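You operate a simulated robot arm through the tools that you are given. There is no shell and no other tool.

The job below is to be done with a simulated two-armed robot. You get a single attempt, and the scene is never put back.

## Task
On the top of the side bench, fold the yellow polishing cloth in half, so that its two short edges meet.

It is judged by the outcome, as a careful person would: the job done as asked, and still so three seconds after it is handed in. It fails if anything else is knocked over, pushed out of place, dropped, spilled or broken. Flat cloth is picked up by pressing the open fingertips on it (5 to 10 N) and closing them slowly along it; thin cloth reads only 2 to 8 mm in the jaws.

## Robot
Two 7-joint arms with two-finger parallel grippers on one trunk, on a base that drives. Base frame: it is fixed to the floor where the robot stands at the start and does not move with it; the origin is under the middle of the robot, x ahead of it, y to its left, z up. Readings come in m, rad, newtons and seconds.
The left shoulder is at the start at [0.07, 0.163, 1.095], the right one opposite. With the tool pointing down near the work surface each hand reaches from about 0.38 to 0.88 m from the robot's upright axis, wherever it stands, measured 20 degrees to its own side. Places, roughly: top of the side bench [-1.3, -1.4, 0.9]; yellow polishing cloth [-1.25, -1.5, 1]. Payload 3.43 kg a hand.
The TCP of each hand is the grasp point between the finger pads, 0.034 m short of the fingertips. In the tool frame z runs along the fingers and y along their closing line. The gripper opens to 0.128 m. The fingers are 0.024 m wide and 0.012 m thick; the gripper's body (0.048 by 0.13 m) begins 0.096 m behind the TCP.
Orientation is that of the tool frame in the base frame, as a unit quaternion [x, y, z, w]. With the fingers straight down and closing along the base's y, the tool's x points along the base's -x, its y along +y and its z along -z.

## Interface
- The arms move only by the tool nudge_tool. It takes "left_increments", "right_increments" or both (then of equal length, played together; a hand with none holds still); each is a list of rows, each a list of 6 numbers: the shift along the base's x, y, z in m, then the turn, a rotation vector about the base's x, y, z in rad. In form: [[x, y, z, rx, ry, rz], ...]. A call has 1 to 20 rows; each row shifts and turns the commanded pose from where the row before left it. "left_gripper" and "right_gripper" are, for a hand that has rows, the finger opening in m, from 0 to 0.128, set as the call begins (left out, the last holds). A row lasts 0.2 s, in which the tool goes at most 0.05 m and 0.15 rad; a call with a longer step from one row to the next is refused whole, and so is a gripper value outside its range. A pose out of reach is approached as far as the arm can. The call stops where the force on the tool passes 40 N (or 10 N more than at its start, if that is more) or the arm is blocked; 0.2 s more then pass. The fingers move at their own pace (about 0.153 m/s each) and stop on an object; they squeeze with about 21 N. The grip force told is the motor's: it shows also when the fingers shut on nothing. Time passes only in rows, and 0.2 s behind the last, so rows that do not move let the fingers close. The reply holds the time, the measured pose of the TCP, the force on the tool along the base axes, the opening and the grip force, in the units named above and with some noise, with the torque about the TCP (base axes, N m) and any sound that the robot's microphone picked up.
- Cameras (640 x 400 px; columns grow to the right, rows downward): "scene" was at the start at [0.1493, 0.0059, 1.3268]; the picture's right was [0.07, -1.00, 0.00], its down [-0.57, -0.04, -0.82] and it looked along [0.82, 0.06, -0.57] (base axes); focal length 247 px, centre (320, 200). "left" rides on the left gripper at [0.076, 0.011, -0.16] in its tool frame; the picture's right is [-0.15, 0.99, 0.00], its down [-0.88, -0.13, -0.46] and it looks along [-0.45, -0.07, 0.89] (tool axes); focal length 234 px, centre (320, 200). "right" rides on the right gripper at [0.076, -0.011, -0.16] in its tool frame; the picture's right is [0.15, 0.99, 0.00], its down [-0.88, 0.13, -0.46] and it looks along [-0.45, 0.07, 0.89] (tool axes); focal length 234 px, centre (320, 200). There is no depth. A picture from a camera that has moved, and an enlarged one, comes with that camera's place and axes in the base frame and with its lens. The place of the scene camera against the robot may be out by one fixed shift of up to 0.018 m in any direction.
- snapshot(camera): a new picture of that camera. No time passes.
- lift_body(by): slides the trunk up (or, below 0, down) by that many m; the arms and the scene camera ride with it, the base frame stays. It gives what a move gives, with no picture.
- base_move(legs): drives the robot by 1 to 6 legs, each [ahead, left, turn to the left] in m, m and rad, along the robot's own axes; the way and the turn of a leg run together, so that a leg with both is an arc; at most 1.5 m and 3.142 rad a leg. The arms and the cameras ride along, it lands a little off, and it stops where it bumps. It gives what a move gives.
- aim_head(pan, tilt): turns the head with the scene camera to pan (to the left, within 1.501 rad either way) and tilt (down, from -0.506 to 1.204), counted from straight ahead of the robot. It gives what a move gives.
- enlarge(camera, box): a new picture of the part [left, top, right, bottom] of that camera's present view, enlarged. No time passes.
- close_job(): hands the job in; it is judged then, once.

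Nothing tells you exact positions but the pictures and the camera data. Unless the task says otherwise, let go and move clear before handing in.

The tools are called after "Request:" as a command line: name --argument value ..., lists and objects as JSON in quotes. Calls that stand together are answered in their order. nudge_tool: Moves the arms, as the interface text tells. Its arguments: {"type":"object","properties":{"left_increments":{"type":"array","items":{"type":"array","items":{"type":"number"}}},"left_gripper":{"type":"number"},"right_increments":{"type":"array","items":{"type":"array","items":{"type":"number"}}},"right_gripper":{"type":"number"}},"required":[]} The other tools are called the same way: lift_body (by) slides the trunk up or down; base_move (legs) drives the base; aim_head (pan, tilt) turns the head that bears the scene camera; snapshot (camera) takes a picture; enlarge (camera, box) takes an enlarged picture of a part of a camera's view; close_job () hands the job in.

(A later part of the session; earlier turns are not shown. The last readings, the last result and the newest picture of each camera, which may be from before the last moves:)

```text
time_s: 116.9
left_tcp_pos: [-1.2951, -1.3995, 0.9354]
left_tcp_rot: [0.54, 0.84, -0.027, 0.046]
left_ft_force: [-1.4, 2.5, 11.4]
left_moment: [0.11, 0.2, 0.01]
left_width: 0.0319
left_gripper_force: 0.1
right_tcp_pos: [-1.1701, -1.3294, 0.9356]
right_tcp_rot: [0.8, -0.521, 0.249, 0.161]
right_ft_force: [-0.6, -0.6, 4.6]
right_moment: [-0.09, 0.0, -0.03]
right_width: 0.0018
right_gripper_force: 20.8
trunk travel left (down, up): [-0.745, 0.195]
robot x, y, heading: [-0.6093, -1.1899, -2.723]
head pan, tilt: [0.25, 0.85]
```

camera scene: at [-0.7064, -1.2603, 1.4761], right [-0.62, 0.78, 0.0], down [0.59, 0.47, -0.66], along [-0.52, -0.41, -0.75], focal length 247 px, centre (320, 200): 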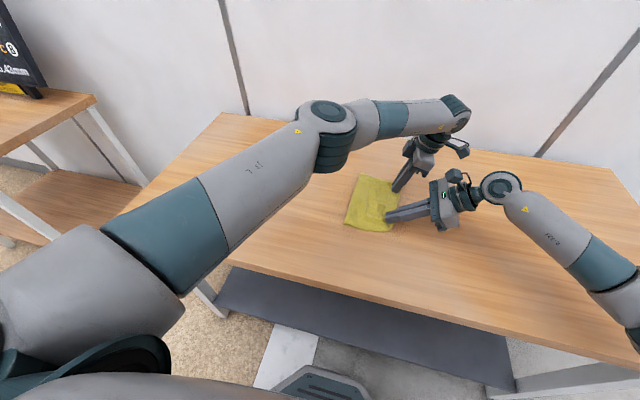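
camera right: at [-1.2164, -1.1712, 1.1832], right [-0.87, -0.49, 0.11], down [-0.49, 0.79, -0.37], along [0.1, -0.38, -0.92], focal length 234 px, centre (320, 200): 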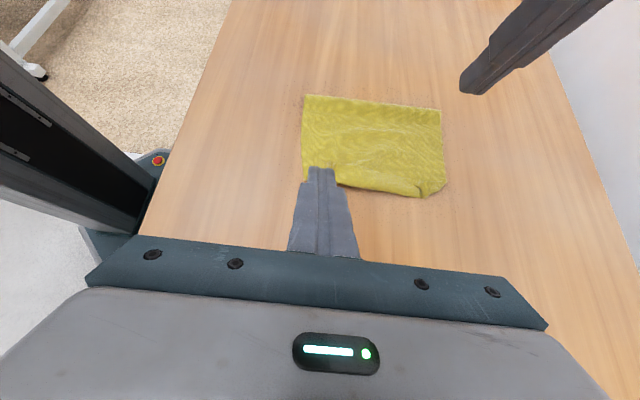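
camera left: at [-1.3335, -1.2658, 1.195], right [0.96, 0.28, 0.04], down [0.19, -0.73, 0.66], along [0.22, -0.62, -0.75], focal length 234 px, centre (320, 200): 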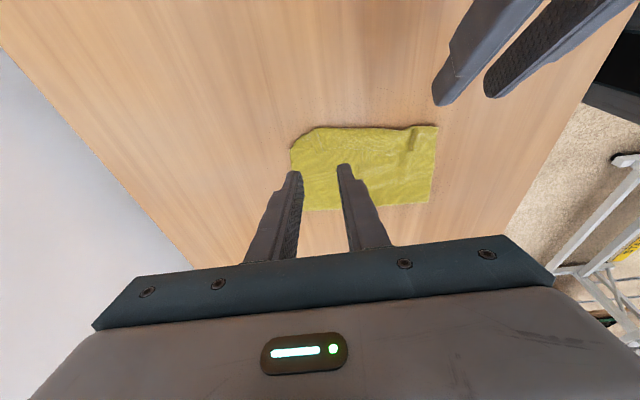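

Request:
nudge_tool --left_increments '[[0.0009, 0.0004, 0.0003, 0, 0, 0]]' --left_gripper 0.028

Request:
nudge_tool --left_increments '[[0.0009, 0.0004, 0, 0, 0, 0]]' --left_gripper 0.024

Request:
nudge_tool --left_increments '[[0.0009, 0.0004, 0, 0, 0, 0]]' --left_gripper 0.02

Request:
enlarge --camera "left" --box '[240, 100, 440, 230]'

```text
time_s: 117.3
left_tcp_pos: [-1.2943, -1.3992, 0.9359]
left_tcp_rot: [0.54, 0.84, -0.027, 0.047]
left_ft_force: [1.1, -0.4, 12.8]
left_moment: [0.04, 0.14, -0.01]
left_width: 0.0274
left_gripper_force: 0.1
right_tcp_pos: [-1.1711, -1.329, 0.9353]
right_tcp_rot: [0.8, -0.522, 0.249, 0.161]
right_ft_force: [-0.3, -0.4, 3.1]
right_moment: [0.01, -0.03, 0.02]
right_width: 0.0018
right_gripper_force: 21.3
trunk travel left (down, up): [-0.745, 0.195]
robot x, y, heading: [-0.6107, -1.1881, -2.721]
head pan, tilt: [0.25, 0.85]
```

```text
time_s: 117.7
left_tcp_pos: [-1.2923, -1.3982, 0.9349]
left_tcp_rot: [0.54, 0.84, -0.027, 0.046]
left_ft_force: [-0.8, 0.6, 10.9]
left_moment: [0.07, 0.12, 0.0]
left_width: 0.0231
left_gripper_force: 0.2
right_tcp_pos: [-1.1712, -1.33, 0.9367]
right_tcp_rot: [0.8, -0.522, 0.249, 0.16]
right_ft_force: [-0.7, 0.2, 3.3]
right_moment: [-0.05, -0.04, 0.0]
right_width: 0.002
right_gripper_force: 21.2
trunk travel left (down, up): [-0.745, 0.195]
robot x, y, heading: [-0.6113, -1.1909, -2.716]
head pan, tilt: [0.25, 0.85]
```

```text
time_s: 118.1
left_tcp_pos: [-1.2923, -1.3986, 0.9362]
left_tcp_rot: [0.539, 0.84, -0.027, 0.047]
left_ft_force: [0.4, -0.6, 14.8]
left_moment: [0.1, 0.11, -0.03]
left_width: 0.019
left_gripper_force: 0.1
right_tcp_pos: [-1.1708, -1.3291, 0.9361]
right_tcp_rot: [0.799, -0.522, 0.25, 0.161]
right_ft_force: [0.2, -0.4, 1.7]
right_moment: [-0.03, -0.03, 0.03]
right_width: 0.002
right_gripper_force: 20.9
trunk travel left (down, up): [-0.745, 0.195]
robot x, y, heading: [-0.6137, -1.1907, -2.719]
head pan, tilt: [0.25, 0.85]
```

```text
3.08 times, centred on (340, 165) of left
camera zoom: at [-1.3198, -1.3089, 1.0862], right [0.96, 0.28, 0.02], down [0.22, -0.81, 0.55], along [0.17, -0.52, -0.84], focal length 720 px, centre (258, 308)
```

zoom: 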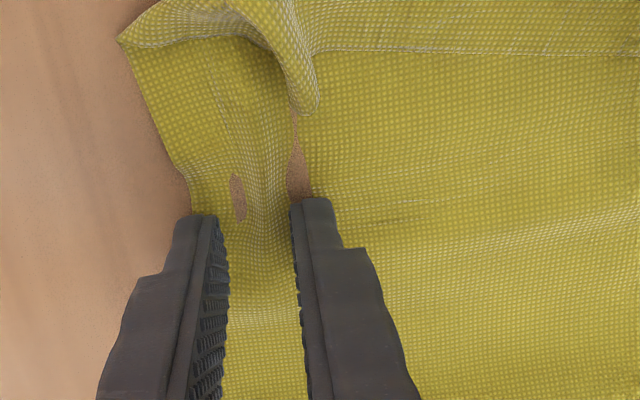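

The left ridge is forming well. I'll finish closing the left hand.

Request:
nudge_tool --left_increments '[[0.0009, 0.0004, 0.0005, 0, 0, 0]]' --left_gripper 0.016

Request:
nudge_tool --left_increments '[[0.0009, 0.0004, 0, 0, 0, 0]]' --left_gripper 0.012

Request:
nudge_tool --left_increments '[[0, 0, 0, 0, 0, 0]]' --left_gripper 0.008

Request:
nudge_tool --left_increments '[[0, 0, 0, 0, 0, 0], [0, 0, 0, 0, 0, 0]]' --left_gripper 0.0

Request:
enlarge --camera "left" --box '[240, 100, 440, 230]'

```text
time_s: 118.5
left_tcp_pos: [-1.2916, -1.3982, 0.9349]
left_tcp_rot: [0.54, 0.84, -0.027, 0.046]
left_ft_force: [-1.2, 1.2, 13.7]
left_moment: [0.13, 0.07, -0.01]
left_width: 0.015
left_gripper_force: 0.0
right_tcp_pos: [-1.1711, -1.3292, 0.9347]
right_tcp_rot: [0.8, -0.522, 0.249, 0.16]
right_ft_force: [0.7, 0.6, 1.3]
right_moment: [0.01, 0.01, 0.0]
right_width: 0.0021
right_gripper_force: 21.1
trunk travel left (down, up): [-0.745, 0.195]
robot x, y, heading: [-0.6098, -1.1912, -2.724]
head pan, tilt: [0.25, 0.85]
```

```text
time_s: 118.9
left_tcp_pos: [-1.2895, -1.3969, 0.9359]
left_tcp_rot: [0.539, 0.84, -0.028, 0.047]
left_ft_force: [0.6, 0.7, 13.4]
left_moment: [0.1, 0.06, 0.0]
left_width: 0.0109
left_gripper_force: 0.0
right_tcp_pos: [-1.1716, -1.3296, 0.9362]
right_tcp_rot: [0.8, -0.522, 0.249, 0.161]
right_ft_force: [0.1, -0.4, 0.7]
right_moment: [0.04, 0.04, 0.0]
right_width: 0.0022
right_gripper_force: 21.3
trunk travel left (down, up): [-0.745, 0.195]
robot x, y, heading: [-0.6109, -1.1932, -2.721]
head pan, tilt: [0.25, 0.85]
```

```text
time_s: 119.3
left_tcp_pos: [-1.2884, -1.3959, 0.9355]
left_tcp_rot: [0.54, 0.84, -0.027, 0.047]
left_ft_force: [3.3, 1.1, 14.9]
left_moment: [0.14, -0.02, -0.02]
left_width: 0.0072
left_gripper_force: 0.1
right_tcp_pos: [-1.1709, -1.3308, 0.9365]
right_tcp_rot: [0.8, -0.522, 0.249, 0.161]
right_ft_force: [-1.5, -0.9, 0.7]
right_moment: [-0.03, 0.01, -0.03]
right_width: 0.0017
right_gripper_force: 20.9
trunk travel left (down, up): [-0.745, 0.195]
robot x, y, heading: [-0.6083, -1.1898, -2.719]
head pan, tilt: [0.25, 0.85]
```

```text
time_s: 119.9
left_tcp_pos: [-1.2885, -1.3968, 0.936]
left_tcp_rot: [0.54, 0.84, -0.026, 0.047]
left_ft_force: [6.0, 2.4, 15.4]
left_moment: [0.2, -0.2, 0.03]
left_width: 0.0019
left_gripper_force: 20.5
right_tcp_pos: [-1.1717, -1.3306, 0.9365]
right_tcp_rot: [0.8, -0.522, 0.249, 0.161]
right_ft_force: [-6.2, -3.1, 0.7]
right_moment: [-0.13, 0.24, -0.1]
right_width: 0.0019
right_gripper_force: 20.7
trunk travel left (down, up): [-0.745, 0.195]
robot x, y, heading: [-0.6112, -1.1896, -2.715]
head pan, tilt: [0.25, 0.85]
```

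```text
3.08 times, centred on (340, 165) of left
camera zoom: at [-1.3175, -1.3076, 1.0862], right [0.96, 0.28, 0.02], down [0.22, -0.81, 0.55], along [0.17, -0.52, -0.84], focal length 720 px, centre (258, 308)
```

zoom: 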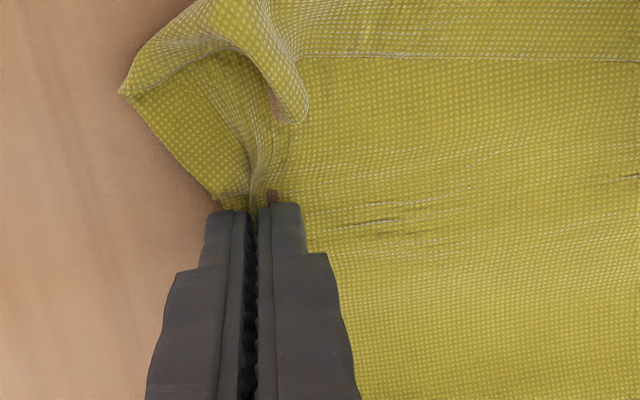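

Both hands hold the layer, with a tension of about 6 N between them. I'll relax that and lift up and to the left so the right end hangs free.

Request:
nudge_tool --left_increments '[[0.0018, 0.0008, 0.004, 0, 0, 0], [0.002, -0.0046, 0.016, 0, 0, 0], [0.004, -0.0092, 0.018, 0, 0, 0], [0.0056, -0.0128, 0.018, 0, 0, 0], [0.0064, -0.0146, 0.018, 0, 0, 0], [0.0064, -0.0146, 0.016, 0, 0, 0], [0, 0, 0, 0, 0, 0]]' --right_increments '[[-0.0018, -0.0008, 0.004, 0, 0, 0], [0.002, -0.0046, 0.016, 0, 0, 0], [0.004, -0.0092, 0.018, 0, 0, 0], [0.0056, -0.0128, 0.018, 0, 0, 0], [0.0064, -0.0146, 0.018, 0, 0, 0], [0.0064, -0.0146, 0.016, 0, 0, 0], [0, 0, 0, 0, 0, 0]]'

Request:
snapshot --camera "scene"

Request:
enlarge --camera "scene" --box '[320, 130, 440, 230]'

Request:
snapshot --camera "left"

Request:
snapshot --camera "right"

```text
time_s: 121.5
left_tcp_pos: [-1.2661, -1.4531, 1.0252]
left_tcp_rot: [0.54, 0.84, -0.026, 0.047]
left_ft_force: [1.9, 0.5, -0.6]
left_moment: [-0.01, -0.04, 0.01]
left_width: 0.0019
left_gripper_force: 20.6
right_tcp_pos: [-1.1518, -1.3851, 1.0241]
right_tcp_rot: [0.8, -0.521, 0.25, 0.16]
right_ft_force: [-1.2, -0.1, -0.9]
right_moment: [0.02, 0.03, -0.05]
right_width: 0.002
right_gripper_force: 20.7
trunk travel left (down, up): [-0.745, 0.195]
robot x, y, heading: [-0.6085, -1.1878, -2.723]
head pan, tilt: [0.25, 0.85]
```

```text
taken
camera scene: at [-0.707, -1.2589, 1.4761], right [-0.62, 0.78, 0.0], down [0.59, 0.47, -0.66], along [-0.52, -0.41, -0.75], focal length 247 px, centre (320, 200)
```

scene: 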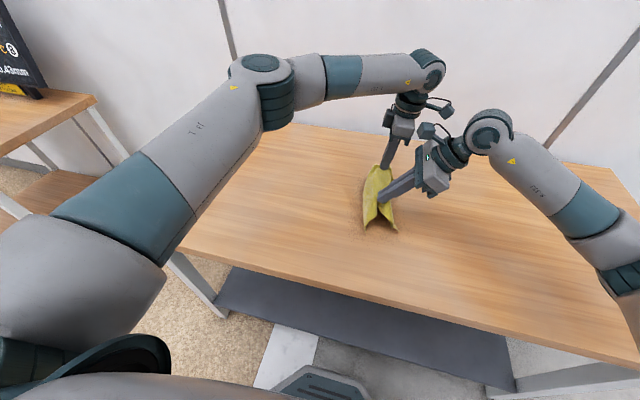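

```text
4.00 times, centred on (380, 180) of scene
camera zoom: at [-0.707, -1.2589, 1.4761], right [-0.62, 0.78, 0.0], down [0.59, 0.47, -0.66], along [-0.52, -0.41, -0.75], focal length 990 px, centre (80, 280)
```

zoom: 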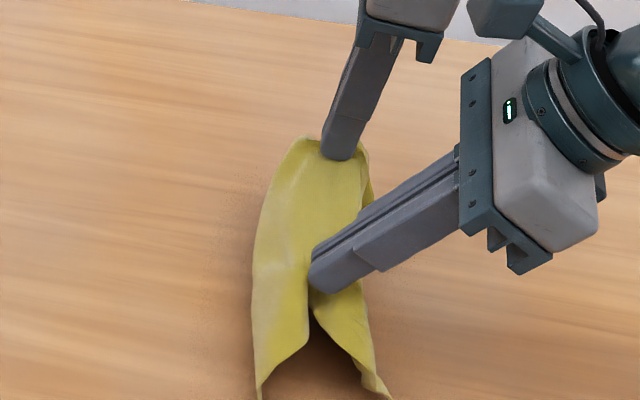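

```text
taken
camera left: at [-1.2935, -1.3636, 1.1754], right [0.96, 0.28, 0.02], down [0.22, -0.81, 0.55], along [0.17, -0.52, -0.84], focal length 234 px, centre (320, 200)
```

left: 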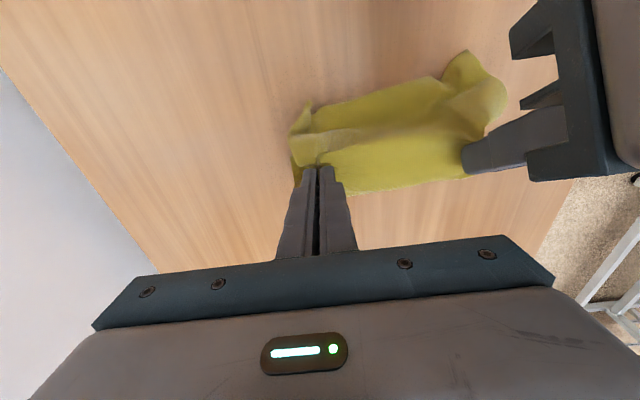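

```text
taken
camera right: at [-1.1538, -1.3549, 1.199], right [-0.86, -0.51, 0.08], down [-0.52, 0.85, -0.12], along [0.0, -0.15, -0.99], focal length 234 px, centre (320, 200)
```

right: 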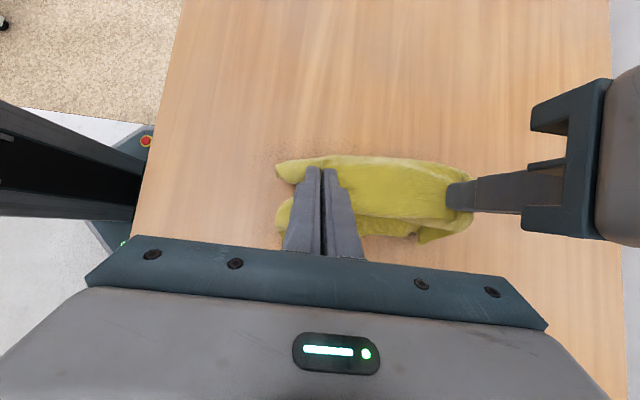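

Request:
enlarge --camera "left" --box '[260, 30, 540, 210]'

Request:
enlarge --camera "right" --box '[240, 130, 500, 280]'

Request:
enlarge --camera "scene" --box '[330, 140, 430, 250]'

```text
2.22 times, centred on (400, 120) of left
camera zoom: at [-1.2935, -1.3636, 1.1754], right [0.96, 0.28, 0.02], down [0.22, -0.81, 0.55], along [0.17, -0.52, -0.84], focal length 520 px, centre (142, 378)
```

zoom: 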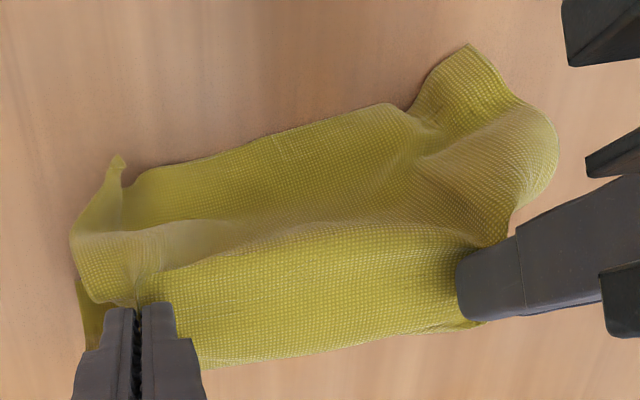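

```text
2.46 times, centred on (370, 205) of right
camera zoom: at [-1.1538, -1.3549, 1.199], right [-0.86, -0.51, 0.08], down [-0.52, 0.85, -0.12], along [0.0, -0.15, -0.99], focal length 576 px, centre (197, 188)
```

zoom: 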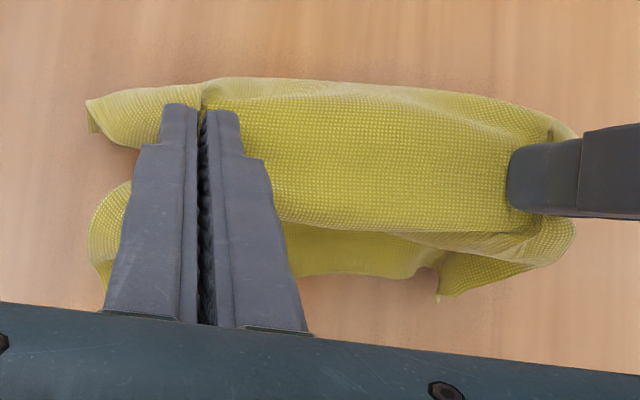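

```text
3.64 times, centred on (380, 195) of scene
camera zoom: at [-0.707, -1.2589, 1.4761], right [-0.62, 0.78, 0.0], down [0.59, 0.47, -0.66], along [-0.52, -0.41, -0.75], focal length 900 px, centre (102, 218)
```

zoom: 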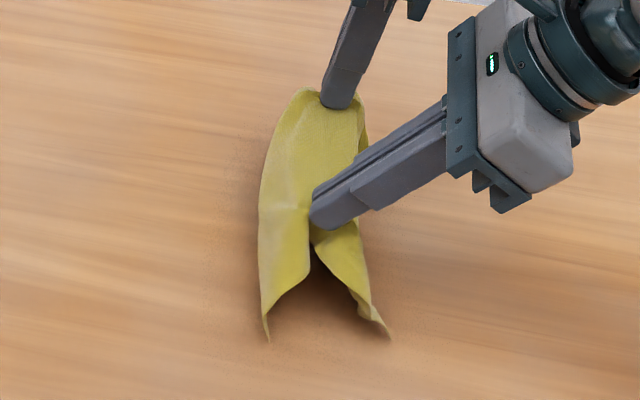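

Request:
enlarge --camera "scene" --box '[355, 190, 415, 245]'

Request:
enlarge --camera "left" --box '[270, 90, 400, 210]'

```text
7.27 times, centred on (385, 218) of scene
camera zoom: at [-0.707, -1.2589, 1.4761], right [-0.62, 0.78, 0.0], down [0.59, 0.47, -0.66], along [-0.52, -0.41, -0.75], focal length 1800 px, centre (-153, 73)
```

zoom: 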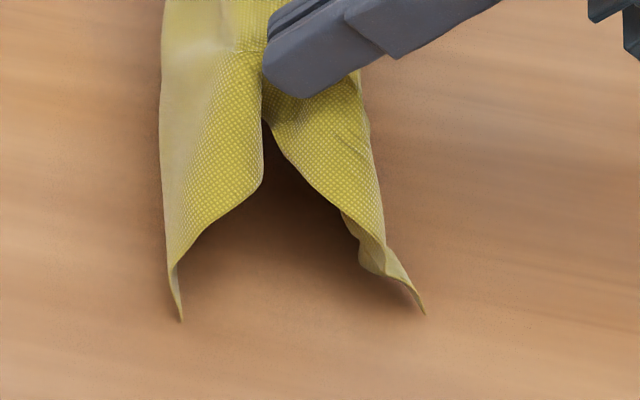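

```text
3.33 times, centred on (335, 150) of left
camera zoom: at [-1.2935, -1.3636, 1.1754], right [0.96, 0.28, 0.02], down [0.22, -0.81, 0.55], along [0.17, -0.52, -0.84], focal length 781 px, centre (270, 367)
```

zoom: 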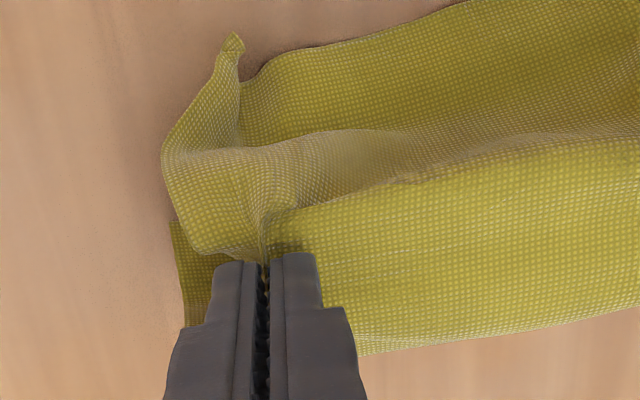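

Success: the strip has fallen open, and the free end now hangs to the right with its edge outward, while the rest loops to the left. This grip has the right orientation. I'll move both hands left and down step by step so the top layer lays over the lower one and the edge slides back towards the lower edge.

Request:
nudge_tool --left_increments '[[0.0043, -0.0098, -0.004, 0, 0, 0], [0.0043, -0.0098, -0.007, 0, 0, 0], [0.0043, -0.0098, -0.009, 0, 0, 0], [0.0043, -0.0098, -0.01, 0, 0, 0], [0, 0, 0, 0, 0, 0]]' --right_increments '[[0.0043, -0.0098, -0.004, 0, 0, 0], [0.0043, -0.0098, -0.007, 0, 0, 0], [0.0043, -0.0098, -0.009, 0, 0, 0], [0.0043, -0.0098, -0.01, 0, 0, 0], [0, 0, 0, 0, 0, 0]]'

Request:
enlarge --camera "scene" --box '[310, 130, 430, 245]'

Request:
enlarge --camera "right" --box '[240, 100, 520, 280]'

Request:
enlarge --camera "left" --box '[230, 30, 540, 230]'

```text
time_s: 122.7
left_tcp_pos: [-1.248, -1.4918, 0.9946]
left_tcp_rot: [0.54, 0.84, -0.026, 0.048]
left_ft_force: [2.3, 0.1, 0.3]
left_moment: [0.03, -0.07, 0.02]
left_width: 0.0017
left_gripper_force: 21.0
right_tcp_pos: [-1.1332, -1.4267, 0.995]
right_tcp_rot: [0.8, -0.522, 0.25, 0.16]
right_ft_force: [-1.6, -0.7, 0.4]
right_moment: [-0.05, 0.02, -0.02]
right_width: 0.0021
right_gripper_force: 20.7
trunk travel left (down, up): [-0.745, 0.195]
robot x, y, heading: [-0.6077, -1.1895, -2.716]
head pan, tilt: [0.25, 0.85]
```

```text
3.48 times, centred on (370, 188) of scene
camera zoom: at [-0.7065, -1.259, 1.4762], right [-0.62, 0.78, 0.0], down [0.59, 0.47, -0.66], along [-0.52, -0.41, -0.75], focal length 861 px, centre (146, 244)
```

zoom: 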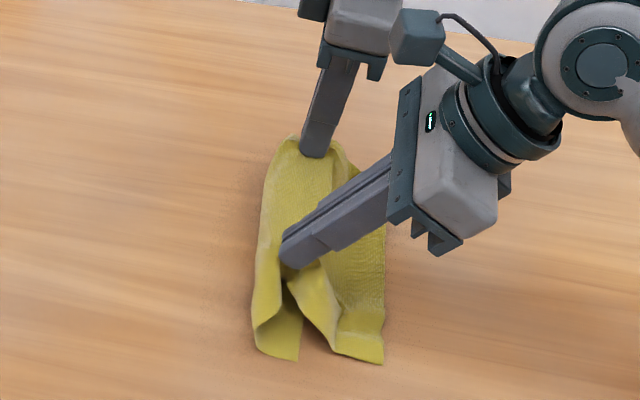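

```text
2.22 times, centred on (380, 190) of right
camera zoom: at [-1.1355, -1.3961, 1.1694], right [-0.86, -0.51, 0.08], down [-0.52, 0.85, -0.12], along [0.0, -0.15, -0.99], focal length 520 px, centre (187, 222)
```

zoom: 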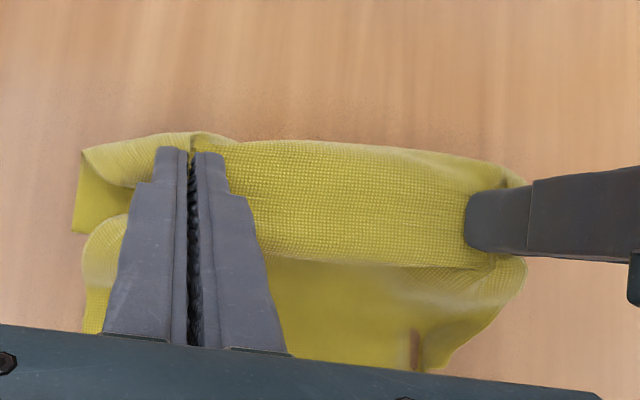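

```text
2.00 times, centred on (385, 130) of left
camera zoom: at [-1.2765, -1.4025, 1.1447], right [0.96, 0.28, 0.02], down [0.22, -0.81, 0.55], along [0.17, -0.52, -0.84], focal length 468 px, centre (190, 340)
```

zoom: 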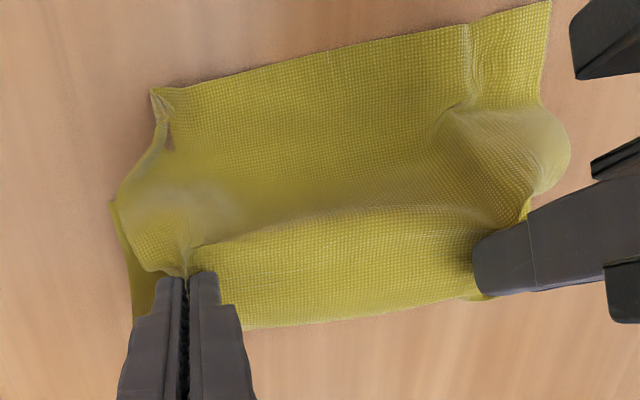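

The free end now lies outward with a clean edge, about 6 cm to the right of the lower edge. I'll lower the hands about 3 cm here so the loop settles and the crease moves left.

Request:
nudge_tool --left_increments '[[0.0008, -0.0018, -0.01, 0, 0, 0], [0.0008, -0.0018, -0.01, 0, 0, 0], [0.0008, -0.0018, -0.01, 0, 0, 0], [0, 0, 0, 0, 0, 0]]' --right_increments '[[0.0008, -0.0018, -0.01, 0, 0, 0], [0.0008, -0.0018, -0.01, 0, 0, 0], [0.0008, -0.0018, -0.01, 0, 0, 0], [0, 0, 0, 0, 0, 0]]'

Request:
enlarge --camera "scene" --box '[310, 130, 430, 245]'

Request:
enlarge --camera "right" --box '[240, 100, 520, 280]'

Request:
enlarge --camera "left" --box '[230, 30, 540, 230]'

```text
time_s: 123.7
left_tcp_pos: [-1.2443, -1.498, 0.9639]
left_tcp_rot: [0.54, 0.84, -0.026, 0.048]
left_ft_force: [1.4, 0.7, -0.5]
left_moment: [0.01, -0.02, -0.01]
left_width: 0.0021
left_gripper_force: 20.9
right_tcp_pos: [-1.1299, -1.4314, 0.9654]
right_tcp_rot: [0.8, -0.521, 0.25, 0.16]
right_ft_force: [-0.1, 0.3, -0.3]
right_moment: [0.0, 0.0, -0.02]
right_width: 0.0019
right_gripper_force: 21.2
trunk travel left (down, up): [-0.745, 0.195]
robot x, y, heading: [-0.6087, -1.1884, -2.718]
head pan, tilt: [0.25, 0.85]
```

```text
3.48 times, centred on (370, 188) of scene
camera zoom: at [-0.7064, -1.2598, 1.4761], right [-0.62, 0.78, 0.0], down [0.59, 0.47, -0.66], along [-0.52, -0.41, -0.75], focal length 861 px, centre (146, 244)
```

zoom: 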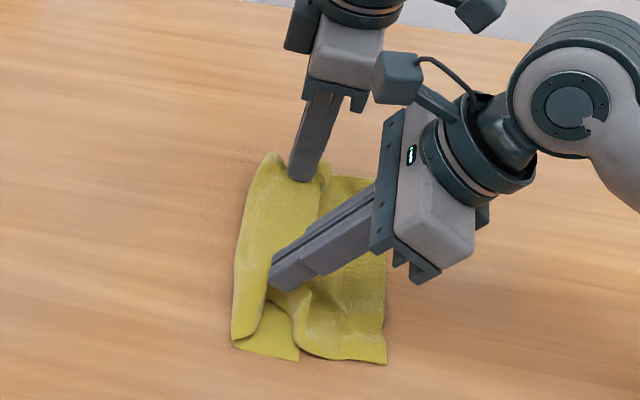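

```text
2.22 times, centred on (380, 190) of right
camera zoom: at [-1.1334, -1.4013, 1.1395], right [-0.86, -0.51, 0.08], down [-0.52, 0.85, -0.12], along [0.0, -0.15, -0.99], focal length 520 px, centre (187, 222)
```

zoom: 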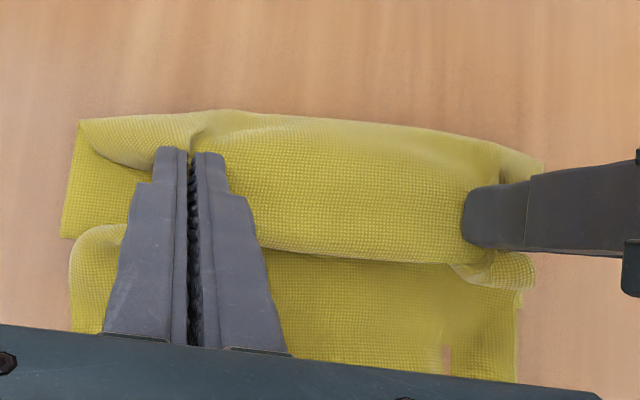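

```text
2.00 times, centred on (385, 130) of left
camera zoom: at [-1.2728, -1.4088, 1.1147], right [0.96, 0.28, 0.02], down [0.22, -0.81, 0.55], along [0.17, -0.52, -0.84], focal length 468 px, centre (190, 340)
```

zoom: 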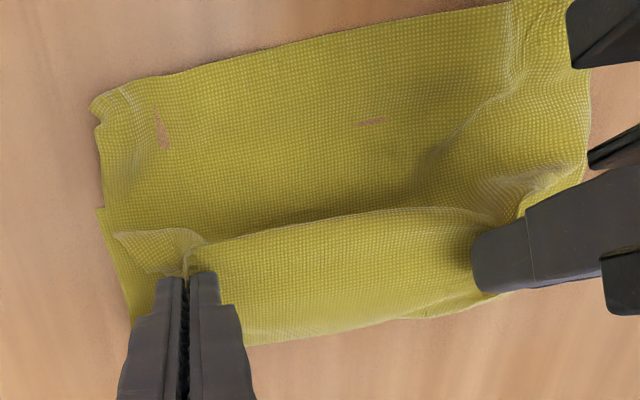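

That worked well: the crease has moved left and the free edge lies flat. Now I'll move the hands left, slightly raised, so the crease rolls further and the free edge slides toward the lower edge.

Request:
nudge_tool --left_increments '[[0.0046, -0.0105, 0.006, 0, 0, 0], [0.0046, -0.0105, 0.005, 0, 0, 0], [0.0046, -0.0105, 0.002, 0, 0, 0], [0.0046, -0.0105, -0.001, 0, 0, 0], [0, 0, 0, 0, 0, 0]]' --right_increments '[[0.0046, -0.0105, 0.006, 0, 0, 0], [0.0046, -0.0105, 0.005, 0, 0, 0], [0.0046, -0.0105, 0.002, 0, 0, 0], [0.0046, -0.0105, -0.001, 0, 0, 0], [0, 0, 0, 0, 0, 0]]'

Request:
enlarge --camera "scene" --box '[310, 130, 430, 245]'

Request:
enlarge --camera "right" --box '[240, 100, 520, 280]'

Request:
enlarge --camera "left" --box '[230, 30, 540, 230]'

```text
time_s: 124.9
left_tcp_pos: [-1.227, -1.5385, 0.9767]
left_tcp_rot: [0.54, 0.84, -0.027, 0.047]
left_ft_force: [1.5, 1.2, 0.2]
left_moment: [0.0, -0.06, 0.02]
left_width: 0.0019
left_gripper_force: 21.2
right_tcp_pos: [-1.1131, -1.4721, 0.9769]
right_tcp_rot: [0.8, -0.521, 0.25, 0.16]
right_ft_force: [-1.4, -1.3, 0.5]
right_moment: [-0.03, 0.07, -0.03]
right_width: 0.0019
right_gripper_force: 20.9
trunk travel left (down, up): [-0.745, 0.195]
robot x, y, heading: [-0.6121, -1.1859, -2.72]
head pan, tilt: [0.25, 0.85]
```

```text
3.48 times, centred on (370, 188) of scene
camera zoom: at [-0.7067, -1.2591, 1.4761], right [-0.62, 0.78, 0.0], down [0.59, 0.47, -0.66], along [-0.52, -0.41, -0.75], focal length 861 px, centre (146, 244)
```

zoom: 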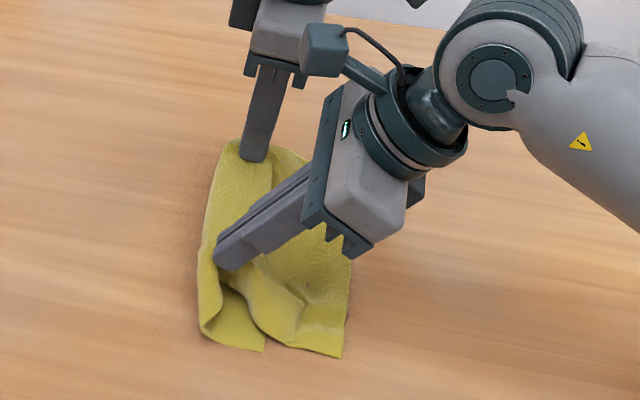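

```text
2.22 times, centred on (380, 190) of right
camera zoom: at [-1.1155, -1.4422, 1.1513], right [-0.86, -0.51, 0.08], down [-0.52, 0.85, -0.12], along [0.0, -0.15, -0.99], focal length 520 px, centre (187, 222)
```

zoom: 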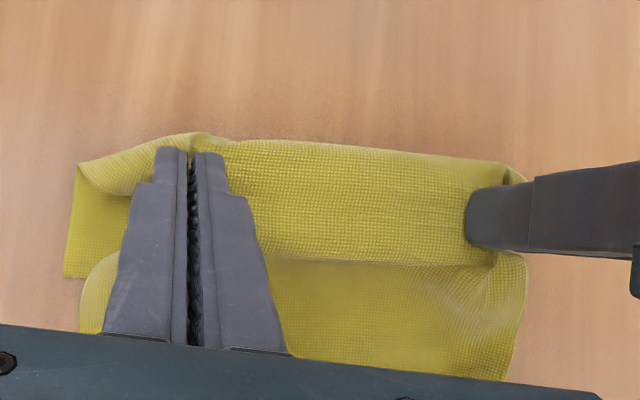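

```text
2.00 times, centred on (385, 130) of left
camera zoom: at [-1.2559, -1.4497, 1.1272], right [0.96, 0.28, 0.02], down [0.22, -0.81, 0.55], along [0.17, -0.52, -0.84], focal length 468 px, centre (190, 340)
```

zoom: 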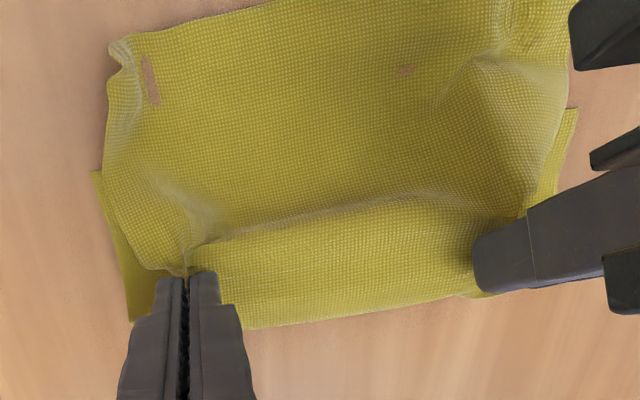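

The whole cloth is sliding left with the hands, so the edges keep their 6 cm offset. A cleaner way is to get the cloth flat again, pinch it along its exact midline, lift so both halves hang, and lay both halves down on the same side; then the short edges meet by themselves. I'll lift high first so both sides hang free.

Request:
nudge_tool --left_increments '[[0, 0, 0.015, 0, 0, 0], [0, 0, 0.02, 0, 0, 0], [0, 0, 0.02, 0, 0, 0], [0, 0, 0.02, 0, 0, 0], [0, 0, 0.02, 0, 0, 0], [0, 0, 0.015, 0, 0, 0], [0, 0, 0, 0, 0, 0], [0, 0, 0, 0, 0, 0]]' --right_increments '[[0, 0, 0.015, 0, 0, 0], [0, 0, 0.02, 0, 0, 0], [0, 0, 0.02, 0, 0, 0], [0, 0, 0.02, 0, 0, 0], [0, 0, 0.02, 0, 0, 0], [0, 0, 0.015, 0, 0, 0], [0, 0, 0, 0, 0, 0], [0, 0, 0, 0, 0, 0]]'

Request:
snapshot --camera "scene"

Request:
enlarge --camera "scene" --box '[300, 110, 430, 235]'

Request:
snapshot --camera "left"

Request:
snapshot --camera "right"

```text
time_s: 126.7
left_tcp_pos: [-1.2272, -1.5392, 1.0874]
left_tcp_rot: [0.54, 0.84, -0.027, 0.047]
left_ft_force: [3.0, 1.5, 0.2]
left_moment: [0.05, -0.06, -0.01]
left_width: 0.0019
left_gripper_force: 21.1
right_tcp_pos: [-1.1128, -1.4731, 1.0863]
right_tcp_rot: [0.8, -0.522, 0.25, 0.16]
right_ft_force: [-1.7, -0.9, -0.7]
right_moment: [-0.02, 0.08, -0.02]
right_width: 0.0021
right_gripper_force: 21.2
trunk travel left (down, up): [-0.745, 0.195]
robot x, y, heading: [-0.6091, -1.1865, -2.717]
head pan, tilt: [0.25, 0.85]
```

```text
taken
camera scene: at [-0.7063, -1.2601, 1.4761], right [-0.62, 0.78, 0.0], down [0.59, 0.47, -0.66], along [-0.52, -0.41, -0.75], focal length 247 px, centre (320, 200)
```

scene: 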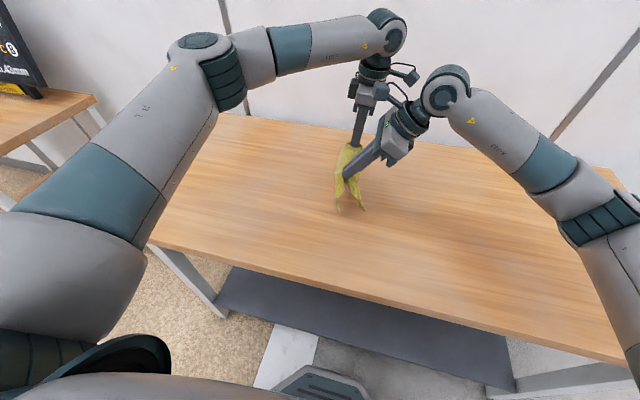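

```text
3.20 times, centred on (365, 172) of scene
camera zoom: at [-0.7063, -1.2601, 1.4761], right [-0.62, 0.78, 0.0], down [0.59, 0.47, -0.66], along [-0.52, -0.41, -0.75], focal length 792 px, centre (176, 288)
```

zoom: 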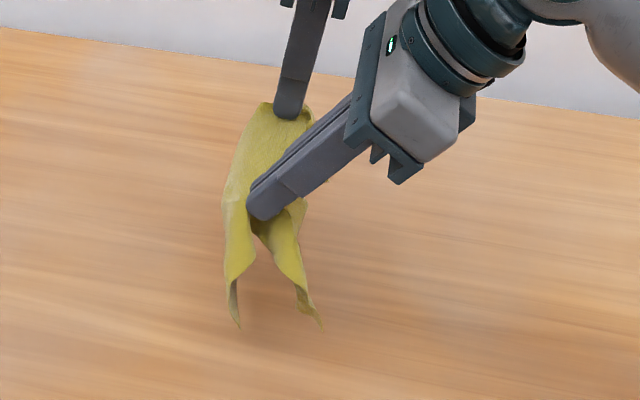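

```text
taken
camera left: at [-1.2563, -1.45, 1.2379], right [0.96, 0.28, 0.02], down [0.22, -0.81, 0.55], along [0.17, -0.52, -0.84], focal length 234 px, centre (320, 200)
```

left: 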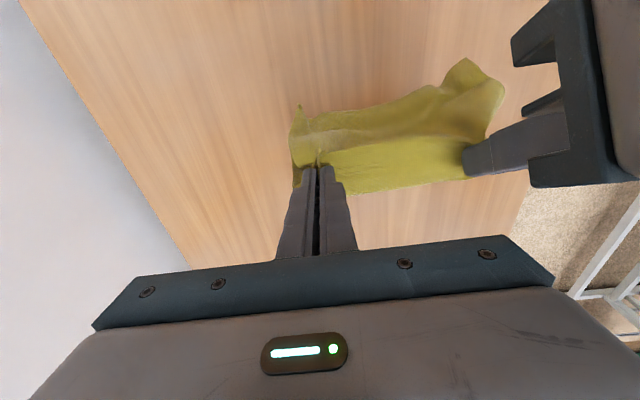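

```text
taken
camera right: at [-1.115, -1.4428, 1.2619], right [-0.86, -0.51, 0.08], down [-0.52, 0.85, -0.12], along [0.0, -0.15, -0.99], focal length 234 px, centre (320, 200)
```

right: 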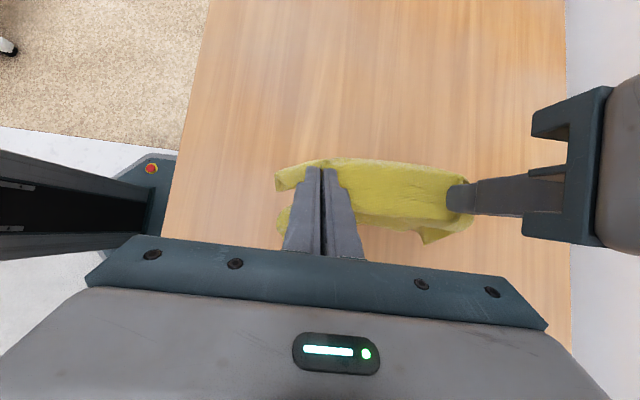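

Both sides now hang free from the two grips, and by my reckoning the grip line is almost exactly at mid-length. I'll lower until the lower edges just touch, then swing left and down so both halves trail to the right, one on top of the other.

Request:
nudge_tool --left_increments '[[0.0012, -0.0027, -0.025, 0, 0, 0], [0.002, -0.0046, -0.018, 0, 0, 0], [0.0028, -0.0064, -0.012, 0, 0, 0], [0, 0, 0, 0, 0, 0]]' --right_increments '[[0.0012, -0.0027, -0.025, 0, 0, 0], [0.002, -0.0046, -0.018, 0, 0, 0], [0.0028, -0.0064, -0.012, 0, 0, 0], [0, 0, 0, 0, 0, 0]]'

Request:
enlarge --camera "scene" --box '[290, 110, 430, 235]'

Request:
enlarge --camera "right" --box '[240, 100, 520, 280]'

Request:
enlarge --camera "left" --box '[230, 30, 540, 230]'

```text
time_s: 127.7
left_tcp_pos: [-1.2224, -1.5517, 1.032]
left_tcp_rot: [0.539, 0.841, -0.026, 0.047]
left_ft_force: [1.6, 0.0, 0.9]
left_moment: [0.03, -0.04, -0.02]
left_width: 0.0019
left_gripper_force: 21.3
right_tcp_pos: [-1.1051, -1.4874, 1.0317]
right_tcp_rot: [0.8, -0.522, 0.25, 0.16]
right_ft_force: [-1.8, -1.4, 0.4]
right_moment: [-0.01, 0.08, -0.01]
right_width: 0.002
right_gripper_force: 21.4
trunk travel left (down, up): [-0.745, 0.195]
robot x, y, heading: [-0.6113, -1.1893, -2.716]
head pan, tilt: [0.25, 0.85]
```

```text
3.20 times, centred on (360, 172) of scene
camera zoom: at [-0.7067, -1.2596, 1.4761], right [-0.62, 0.78, 0.0], down [0.59, 0.47, -0.66], along [-0.52, -0.41, -0.75], focal length 792 px, centre (192, 288)
```

zoom: 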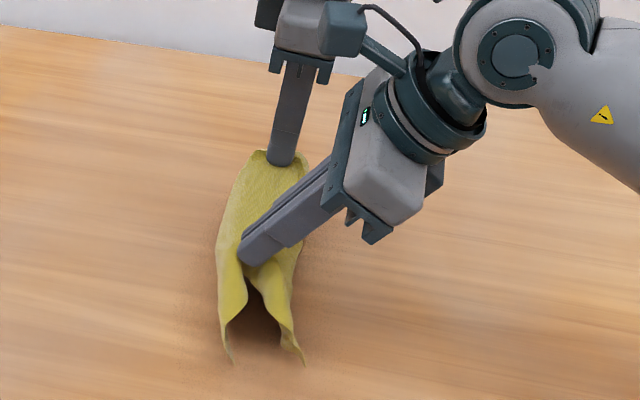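

```text
2.22 times, centred on (380, 190) of right
camera zoom: at [-1.1079, -1.457, 1.2069], right [-0.86, -0.51, 0.08], down [-0.52, 0.85, -0.12], along [0.0, -0.15, -0.99], focal length 520 px, centre (187, 222)
```

zoom: 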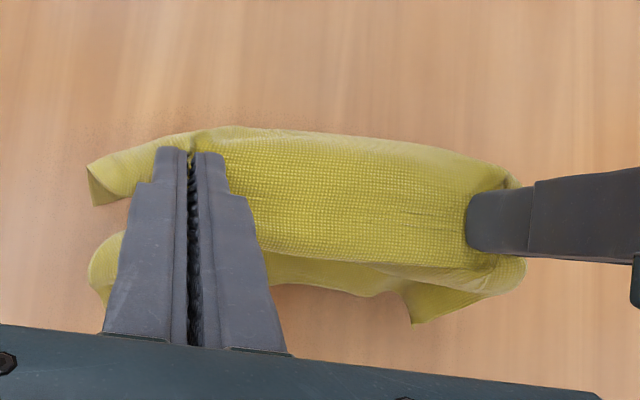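

```text
2.00 times, centred on (385, 130) of left
camera zoom: at [-1.2493, -1.4632, 1.1825], right [0.96, 0.28, 0.02], down [0.22, -0.81, 0.55], along [0.17, -0.52, -0.84], focal length 468 px, centre (190, 340)
```

zoom: 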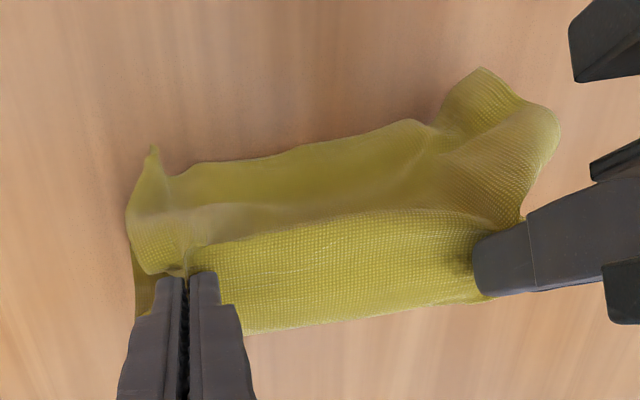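

The tent stands with its lower edges near the bench. Now I'll swing both hands left and down.

Request:
nudge_tool --left_increments '[[0.006, -0.0137, -0.006, 0, 0, 0], [0.006, -0.0137, -0.008, 0, 0, 0], [0.0064, -0.0146, -0.011, 0, 0, 0], [0.0064, -0.0146, -0.013, 0, 0, 0], [0, 0, 0, 0, 0, 0]]' --right_increments '[[0.006, -0.0137, -0.006, 0, 0, 0], [0.006, -0.0137, -0.008, 0, 0, 0], [0.0064, -0.0146, -0.011, 0, 0, 0], [0.0064, -0.0146, -0.013, 0, 0, 0], [0, 0, 0, 0, 0, 0]]'

Request:
enlarge --camera "scene" --box '[270, 110, 410, 235]'

Request:
enlarge --camera "right" --box '[240, 100, 520, 280]'

Request:
enlarge --camera "left" --box '[230, 30, 540, 230]'

```text
time_s: 128.9
left_tcp_pos: [-1.1945, -1.6068, 0.9952]
left_tcp_rot: [0.54, 0.84, -0.026, 0.048]
left_ft_force: [1.3, 0.4, 0.1]
left_moment: [-0.01, -0.03, -0.04]
left_width: 0.0019
left_gripper_force: 20.9
right_tcp_pos: [-1.0796, -1.5431, 0.9961]
right_tcp_rot: [0.8, -0.522, 0.249, 0.161]
right_ft_force: [-0.6, -0.3, 0.2]
right_moment: [-0.03, 0.03, 0.0]
right_width: 0.0021
right_gripper_force: 21.1
trunk travel left (down, up): [-0.745, 0.195]
robot x, y, heading: [-0.609, -1.1902, -2.722]
head pan, tilt: [0.25, 0.85]
```

```text
3.20 times, centred on (340, 172) of scene
camera zoom: at [-0.7066, -1.2588, 1.4762], right [-0.62, 0.78, 0.0], down [0.59, 0.47, -0.66], along [-0.52, -0.41, -0.75], focal length 792 px, centre (256, 288)
```

zoom: 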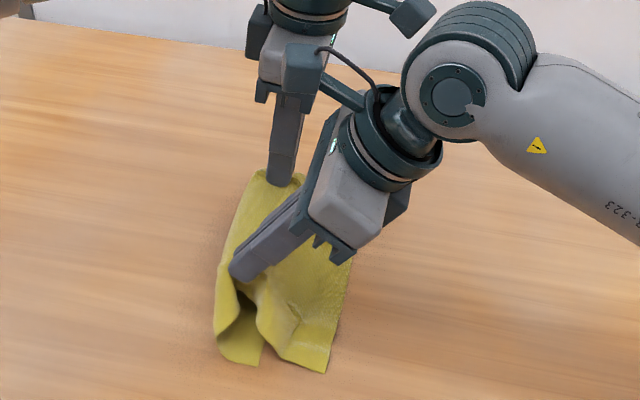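

```text
2.22 times, centred on (380, 190) of right
camera zoom: at [-1.0834, -1.5131, 1.1696], right [-0.86, -0.51, 0.08], down [-0.52, 0.85, -0.12], along [0.0, -0.15, -0.99], focal length 520 px, centre (187, 222)
```

zoom: 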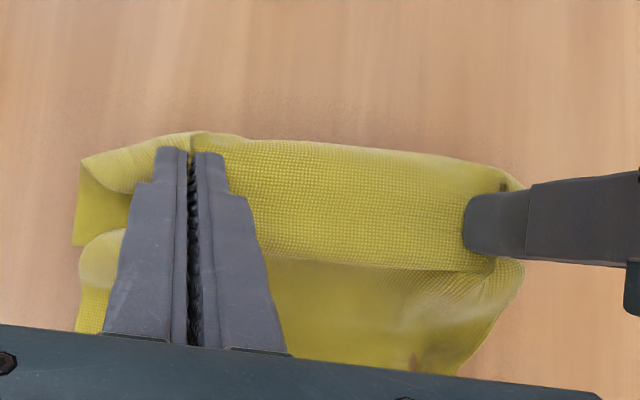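

```text
2.00 times, centred on (385, 130) of left
camera zoom: at [-1.2242, -1.5179, 1.145], right [0.96, 0.28, 0.02], down [0.22, -0.81, 0.55], along [0.17, -0.52, -0.84], focal length 468 px, centre (190, 340)
```

zoom: 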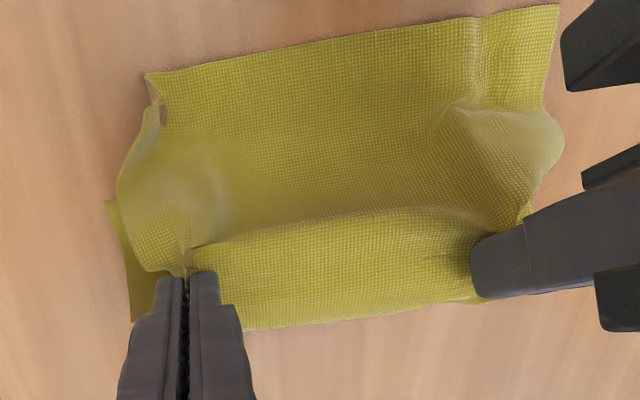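

The lower half keeps curling in a loop at the left instead of swinging under, because of how this grip holds it. So I'll get the cloth flat instead: lift again until it hangs free, then come down moving right so the left half trails out to the left.

Request:
nudge_tool --left_increments '[[0, 0, 0.016, 0, 0, 0], [0, 0, 0.02, 0, 0, 0], [0, 0, 0.02, 0, 0, 0], [0, 0, 0.02, 0, 0, 0], [0, 0, 0.018, 0, 0, 0], [0, 0, 0, 0, 0, 0], [-0.0081, 0.0183, -0.006, 0, 0, 0], [-0.0081, 0.0183, -0.01, 0, 0, 0], [-0.0081, 0.0183, -0.012, 0, 0, 0], [-0.0081, 0.0183, -0.014, 0, 0, 0], [0, 0, 0, 0, 0, 0]]' --right_increments '[[0, 0, 0.016, 0, 0, 0], [0, 0, 0.02, 0, 0, 0], [0, 0, 0.02, 0, 0, 0], [0, 0, 0.02, 0, 0, 0], [0, 0, 0.018, 0, 0, 0], [0, 0, 0, 0, 0, 0], [-0.0081, 0.0183, -0.006, 0, 0, 0], [-0.0081, 0.0183, -0.01, 0, 0, 0], [-0.0081, 0.0183, -0.012, 0, 0, 0], [-0.0081, 0.0183, -0.014, 0, 0, 0], [0, 0, 0, 0, 0, 0]]'

Request:
enlarge --camera "scene" --box '[280, 110, 430, 240]'

Request:
enlarge --camera "right" --box '[240, 80, 520, 280]'

```text
time_s: 131.3
left_tcp_pos: [-1.2277, -1.5365, 1.0449]
left_tcp_rot: [0.54, 0.84, -0.027, 0.047]
left_ft_force: [1.2, -0.2, 0.1]
left_moment: [0.08, -0.05, 0.0]
left_width: 0.0018
left_gripper_force: 20.8
right_tcp_pos: [-1.1139, -1.4721, 1.045]
right_tcp_rot: [0.8, -0.522, 0.25, 0.16]
right_ft_force: [-1.2, -1.5, 0.0]
right_moment: [-0.02, 0.06, -0.04]
right_width: 0.0019
right_gripper_force: 21.1
trunk travel left (down, up): [-0.745, 0.195]
robot x, y, heading: [-0.6096, -1.191, -2.718]
head pan, tilt: [0.25, 0.85]
```

```text
3.08 times, centred on (355, 175) of scene
camera zoom: at [-0.7056, -1.2614, 1.4761], right [-0.62, 0.78, 0.0], down [0.59, 0.47, -0.66], along [-0.52, -0.41, -0.75], focal length 761 px, centre (212, 277)
```

zoom: 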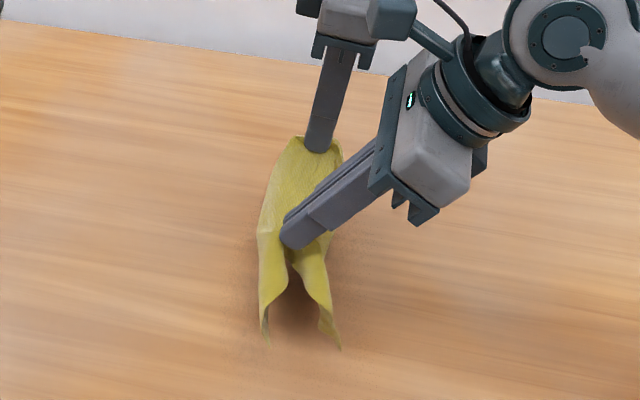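

```text
2.00 times, centred on (380, 180) of right
camera zoom: at [-1.1156, -1.4412, 1.2194], right [-0.86, -0.51, 0.08], down [-0.52, 0.85, -0.12], along [0.0, -0.15, -0.99], focal length 468 px, centre (200, 240)
```

zoom: 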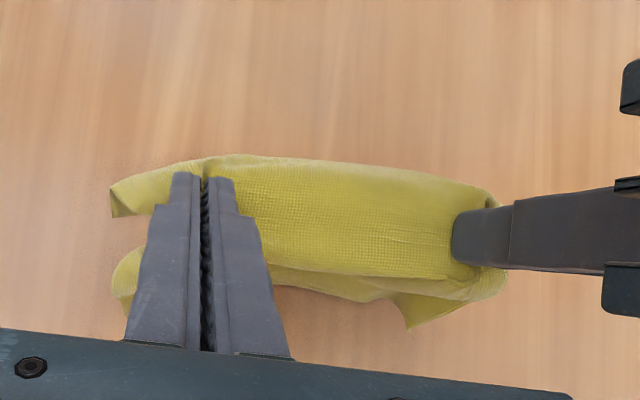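

Request:
nudge_tool --left_increments '[[-0.0081, 0.0183, -0.012, 0, 0, 0], [-0.0081, 0.0183, -0.012, 0, 0, 0], [-0.0081, 0.0183, -0.012, 0, 0, 0], [-0.0081, 0.0183, -0.012, 0, 0, 0], [0, 0, 0, 0, 0, 0]]' --right_increments '[[-0.0081, 0.0183, -0.012, 0, 0, 0], [-0.0081, 0.0183, -0.012, 0, 0, 0], [-0.0081, 0.0183, -0.012, 0, 0, 0], [-0.0081, 0.0183, -0.012, 0, 0, 0], [0, 0, 0, 0, 0, 0]]'

Request:
enlarge --camera "scene" --box '[300, 120, 450, 250]'

Request:
enlarge --camera "right" --box '[240, 80, 520, 280]'

Request:
enlarge --camera "left" --box '[230, 30, 540, 230]'

```text
time_s: 132.5
left_tcp_pos: [-1.2598, -1.4634, 0.9982]
left_tcp_rot: [0.54, 0.84, -0.026, 0.047]
left_ft_force: [4.3, 1.2, 0.0]
left_moment: [0.08, -0.12, 0.01]
left_width: 0.0019
left_gripper_force: 21.1
right_tcp_pos: [-1.1449, -1.3964, 0.9978]
right_tcp_rot: [0.8, -0.522, 0.249, 0.16]
right_ft_force: [-4.3, -2.1, 0.2]
right_moment: [-0.03, 0.15, -0.08]
right_width: 0.0019
right_gripper_force: 21.5
trunk travel left (down, up): [-0.745, 0.195]
robot x, y, heading: [-0.6083, -1.192, -2.722]
head pan, tilt: [0.25, 0.85]
```

```text
3.08 times, centred on (375, 185) of scene
camera zoom: at [-0.7056, -1.2616, 1.4761], right [-0.62, 0.78, 0.0], down [0.59, 0.47, -0.66], along [-0.52, -0.41, -0.75], focal length 761 px, centre (151, 246)
```

zoom: 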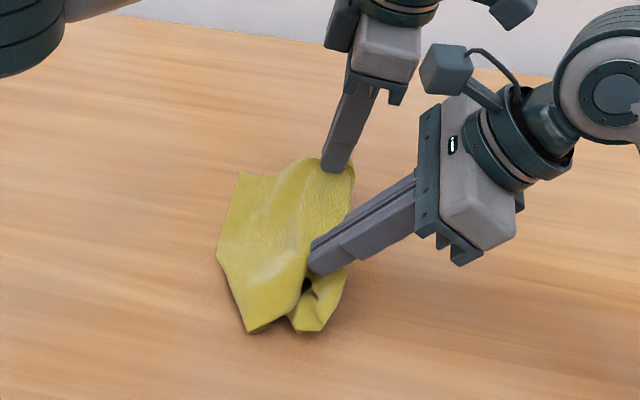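

```text
2.00 times, centred on (380, 180) of right
camera zoom: at [-1.1472, -1.3665, 1.1721], right [-0.86, -0.51, 0.08], down [-0.52, 0.85, -0.12], along [0.0, -0.15, -0.99], focal length 468 px, centre (200, 240)
```

zoom: 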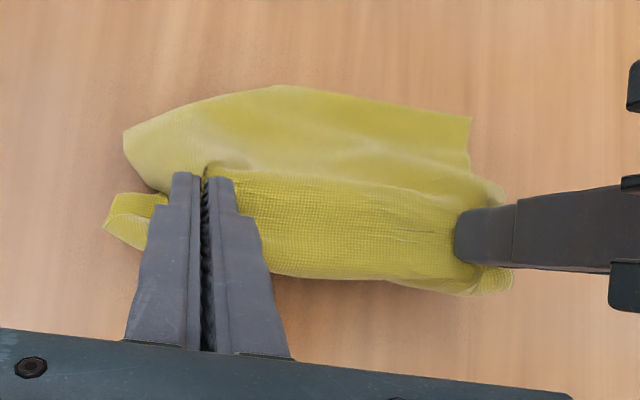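

```text
2.00 times, centred on (385, 130) of left
camera zoom: at [-1.2892, -1.3749, 1.1481], right [0.96, 0.28, 0.02], down [0.22, -0.81, 0.55], along [0.17, -0.52, -0.84], focal length 468 px, centre (190, 340)
```

zoom: 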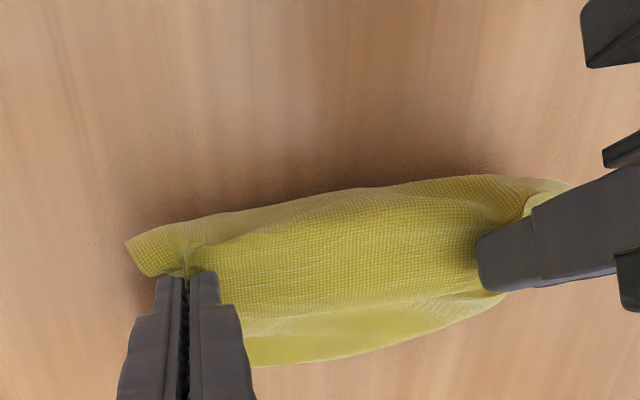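

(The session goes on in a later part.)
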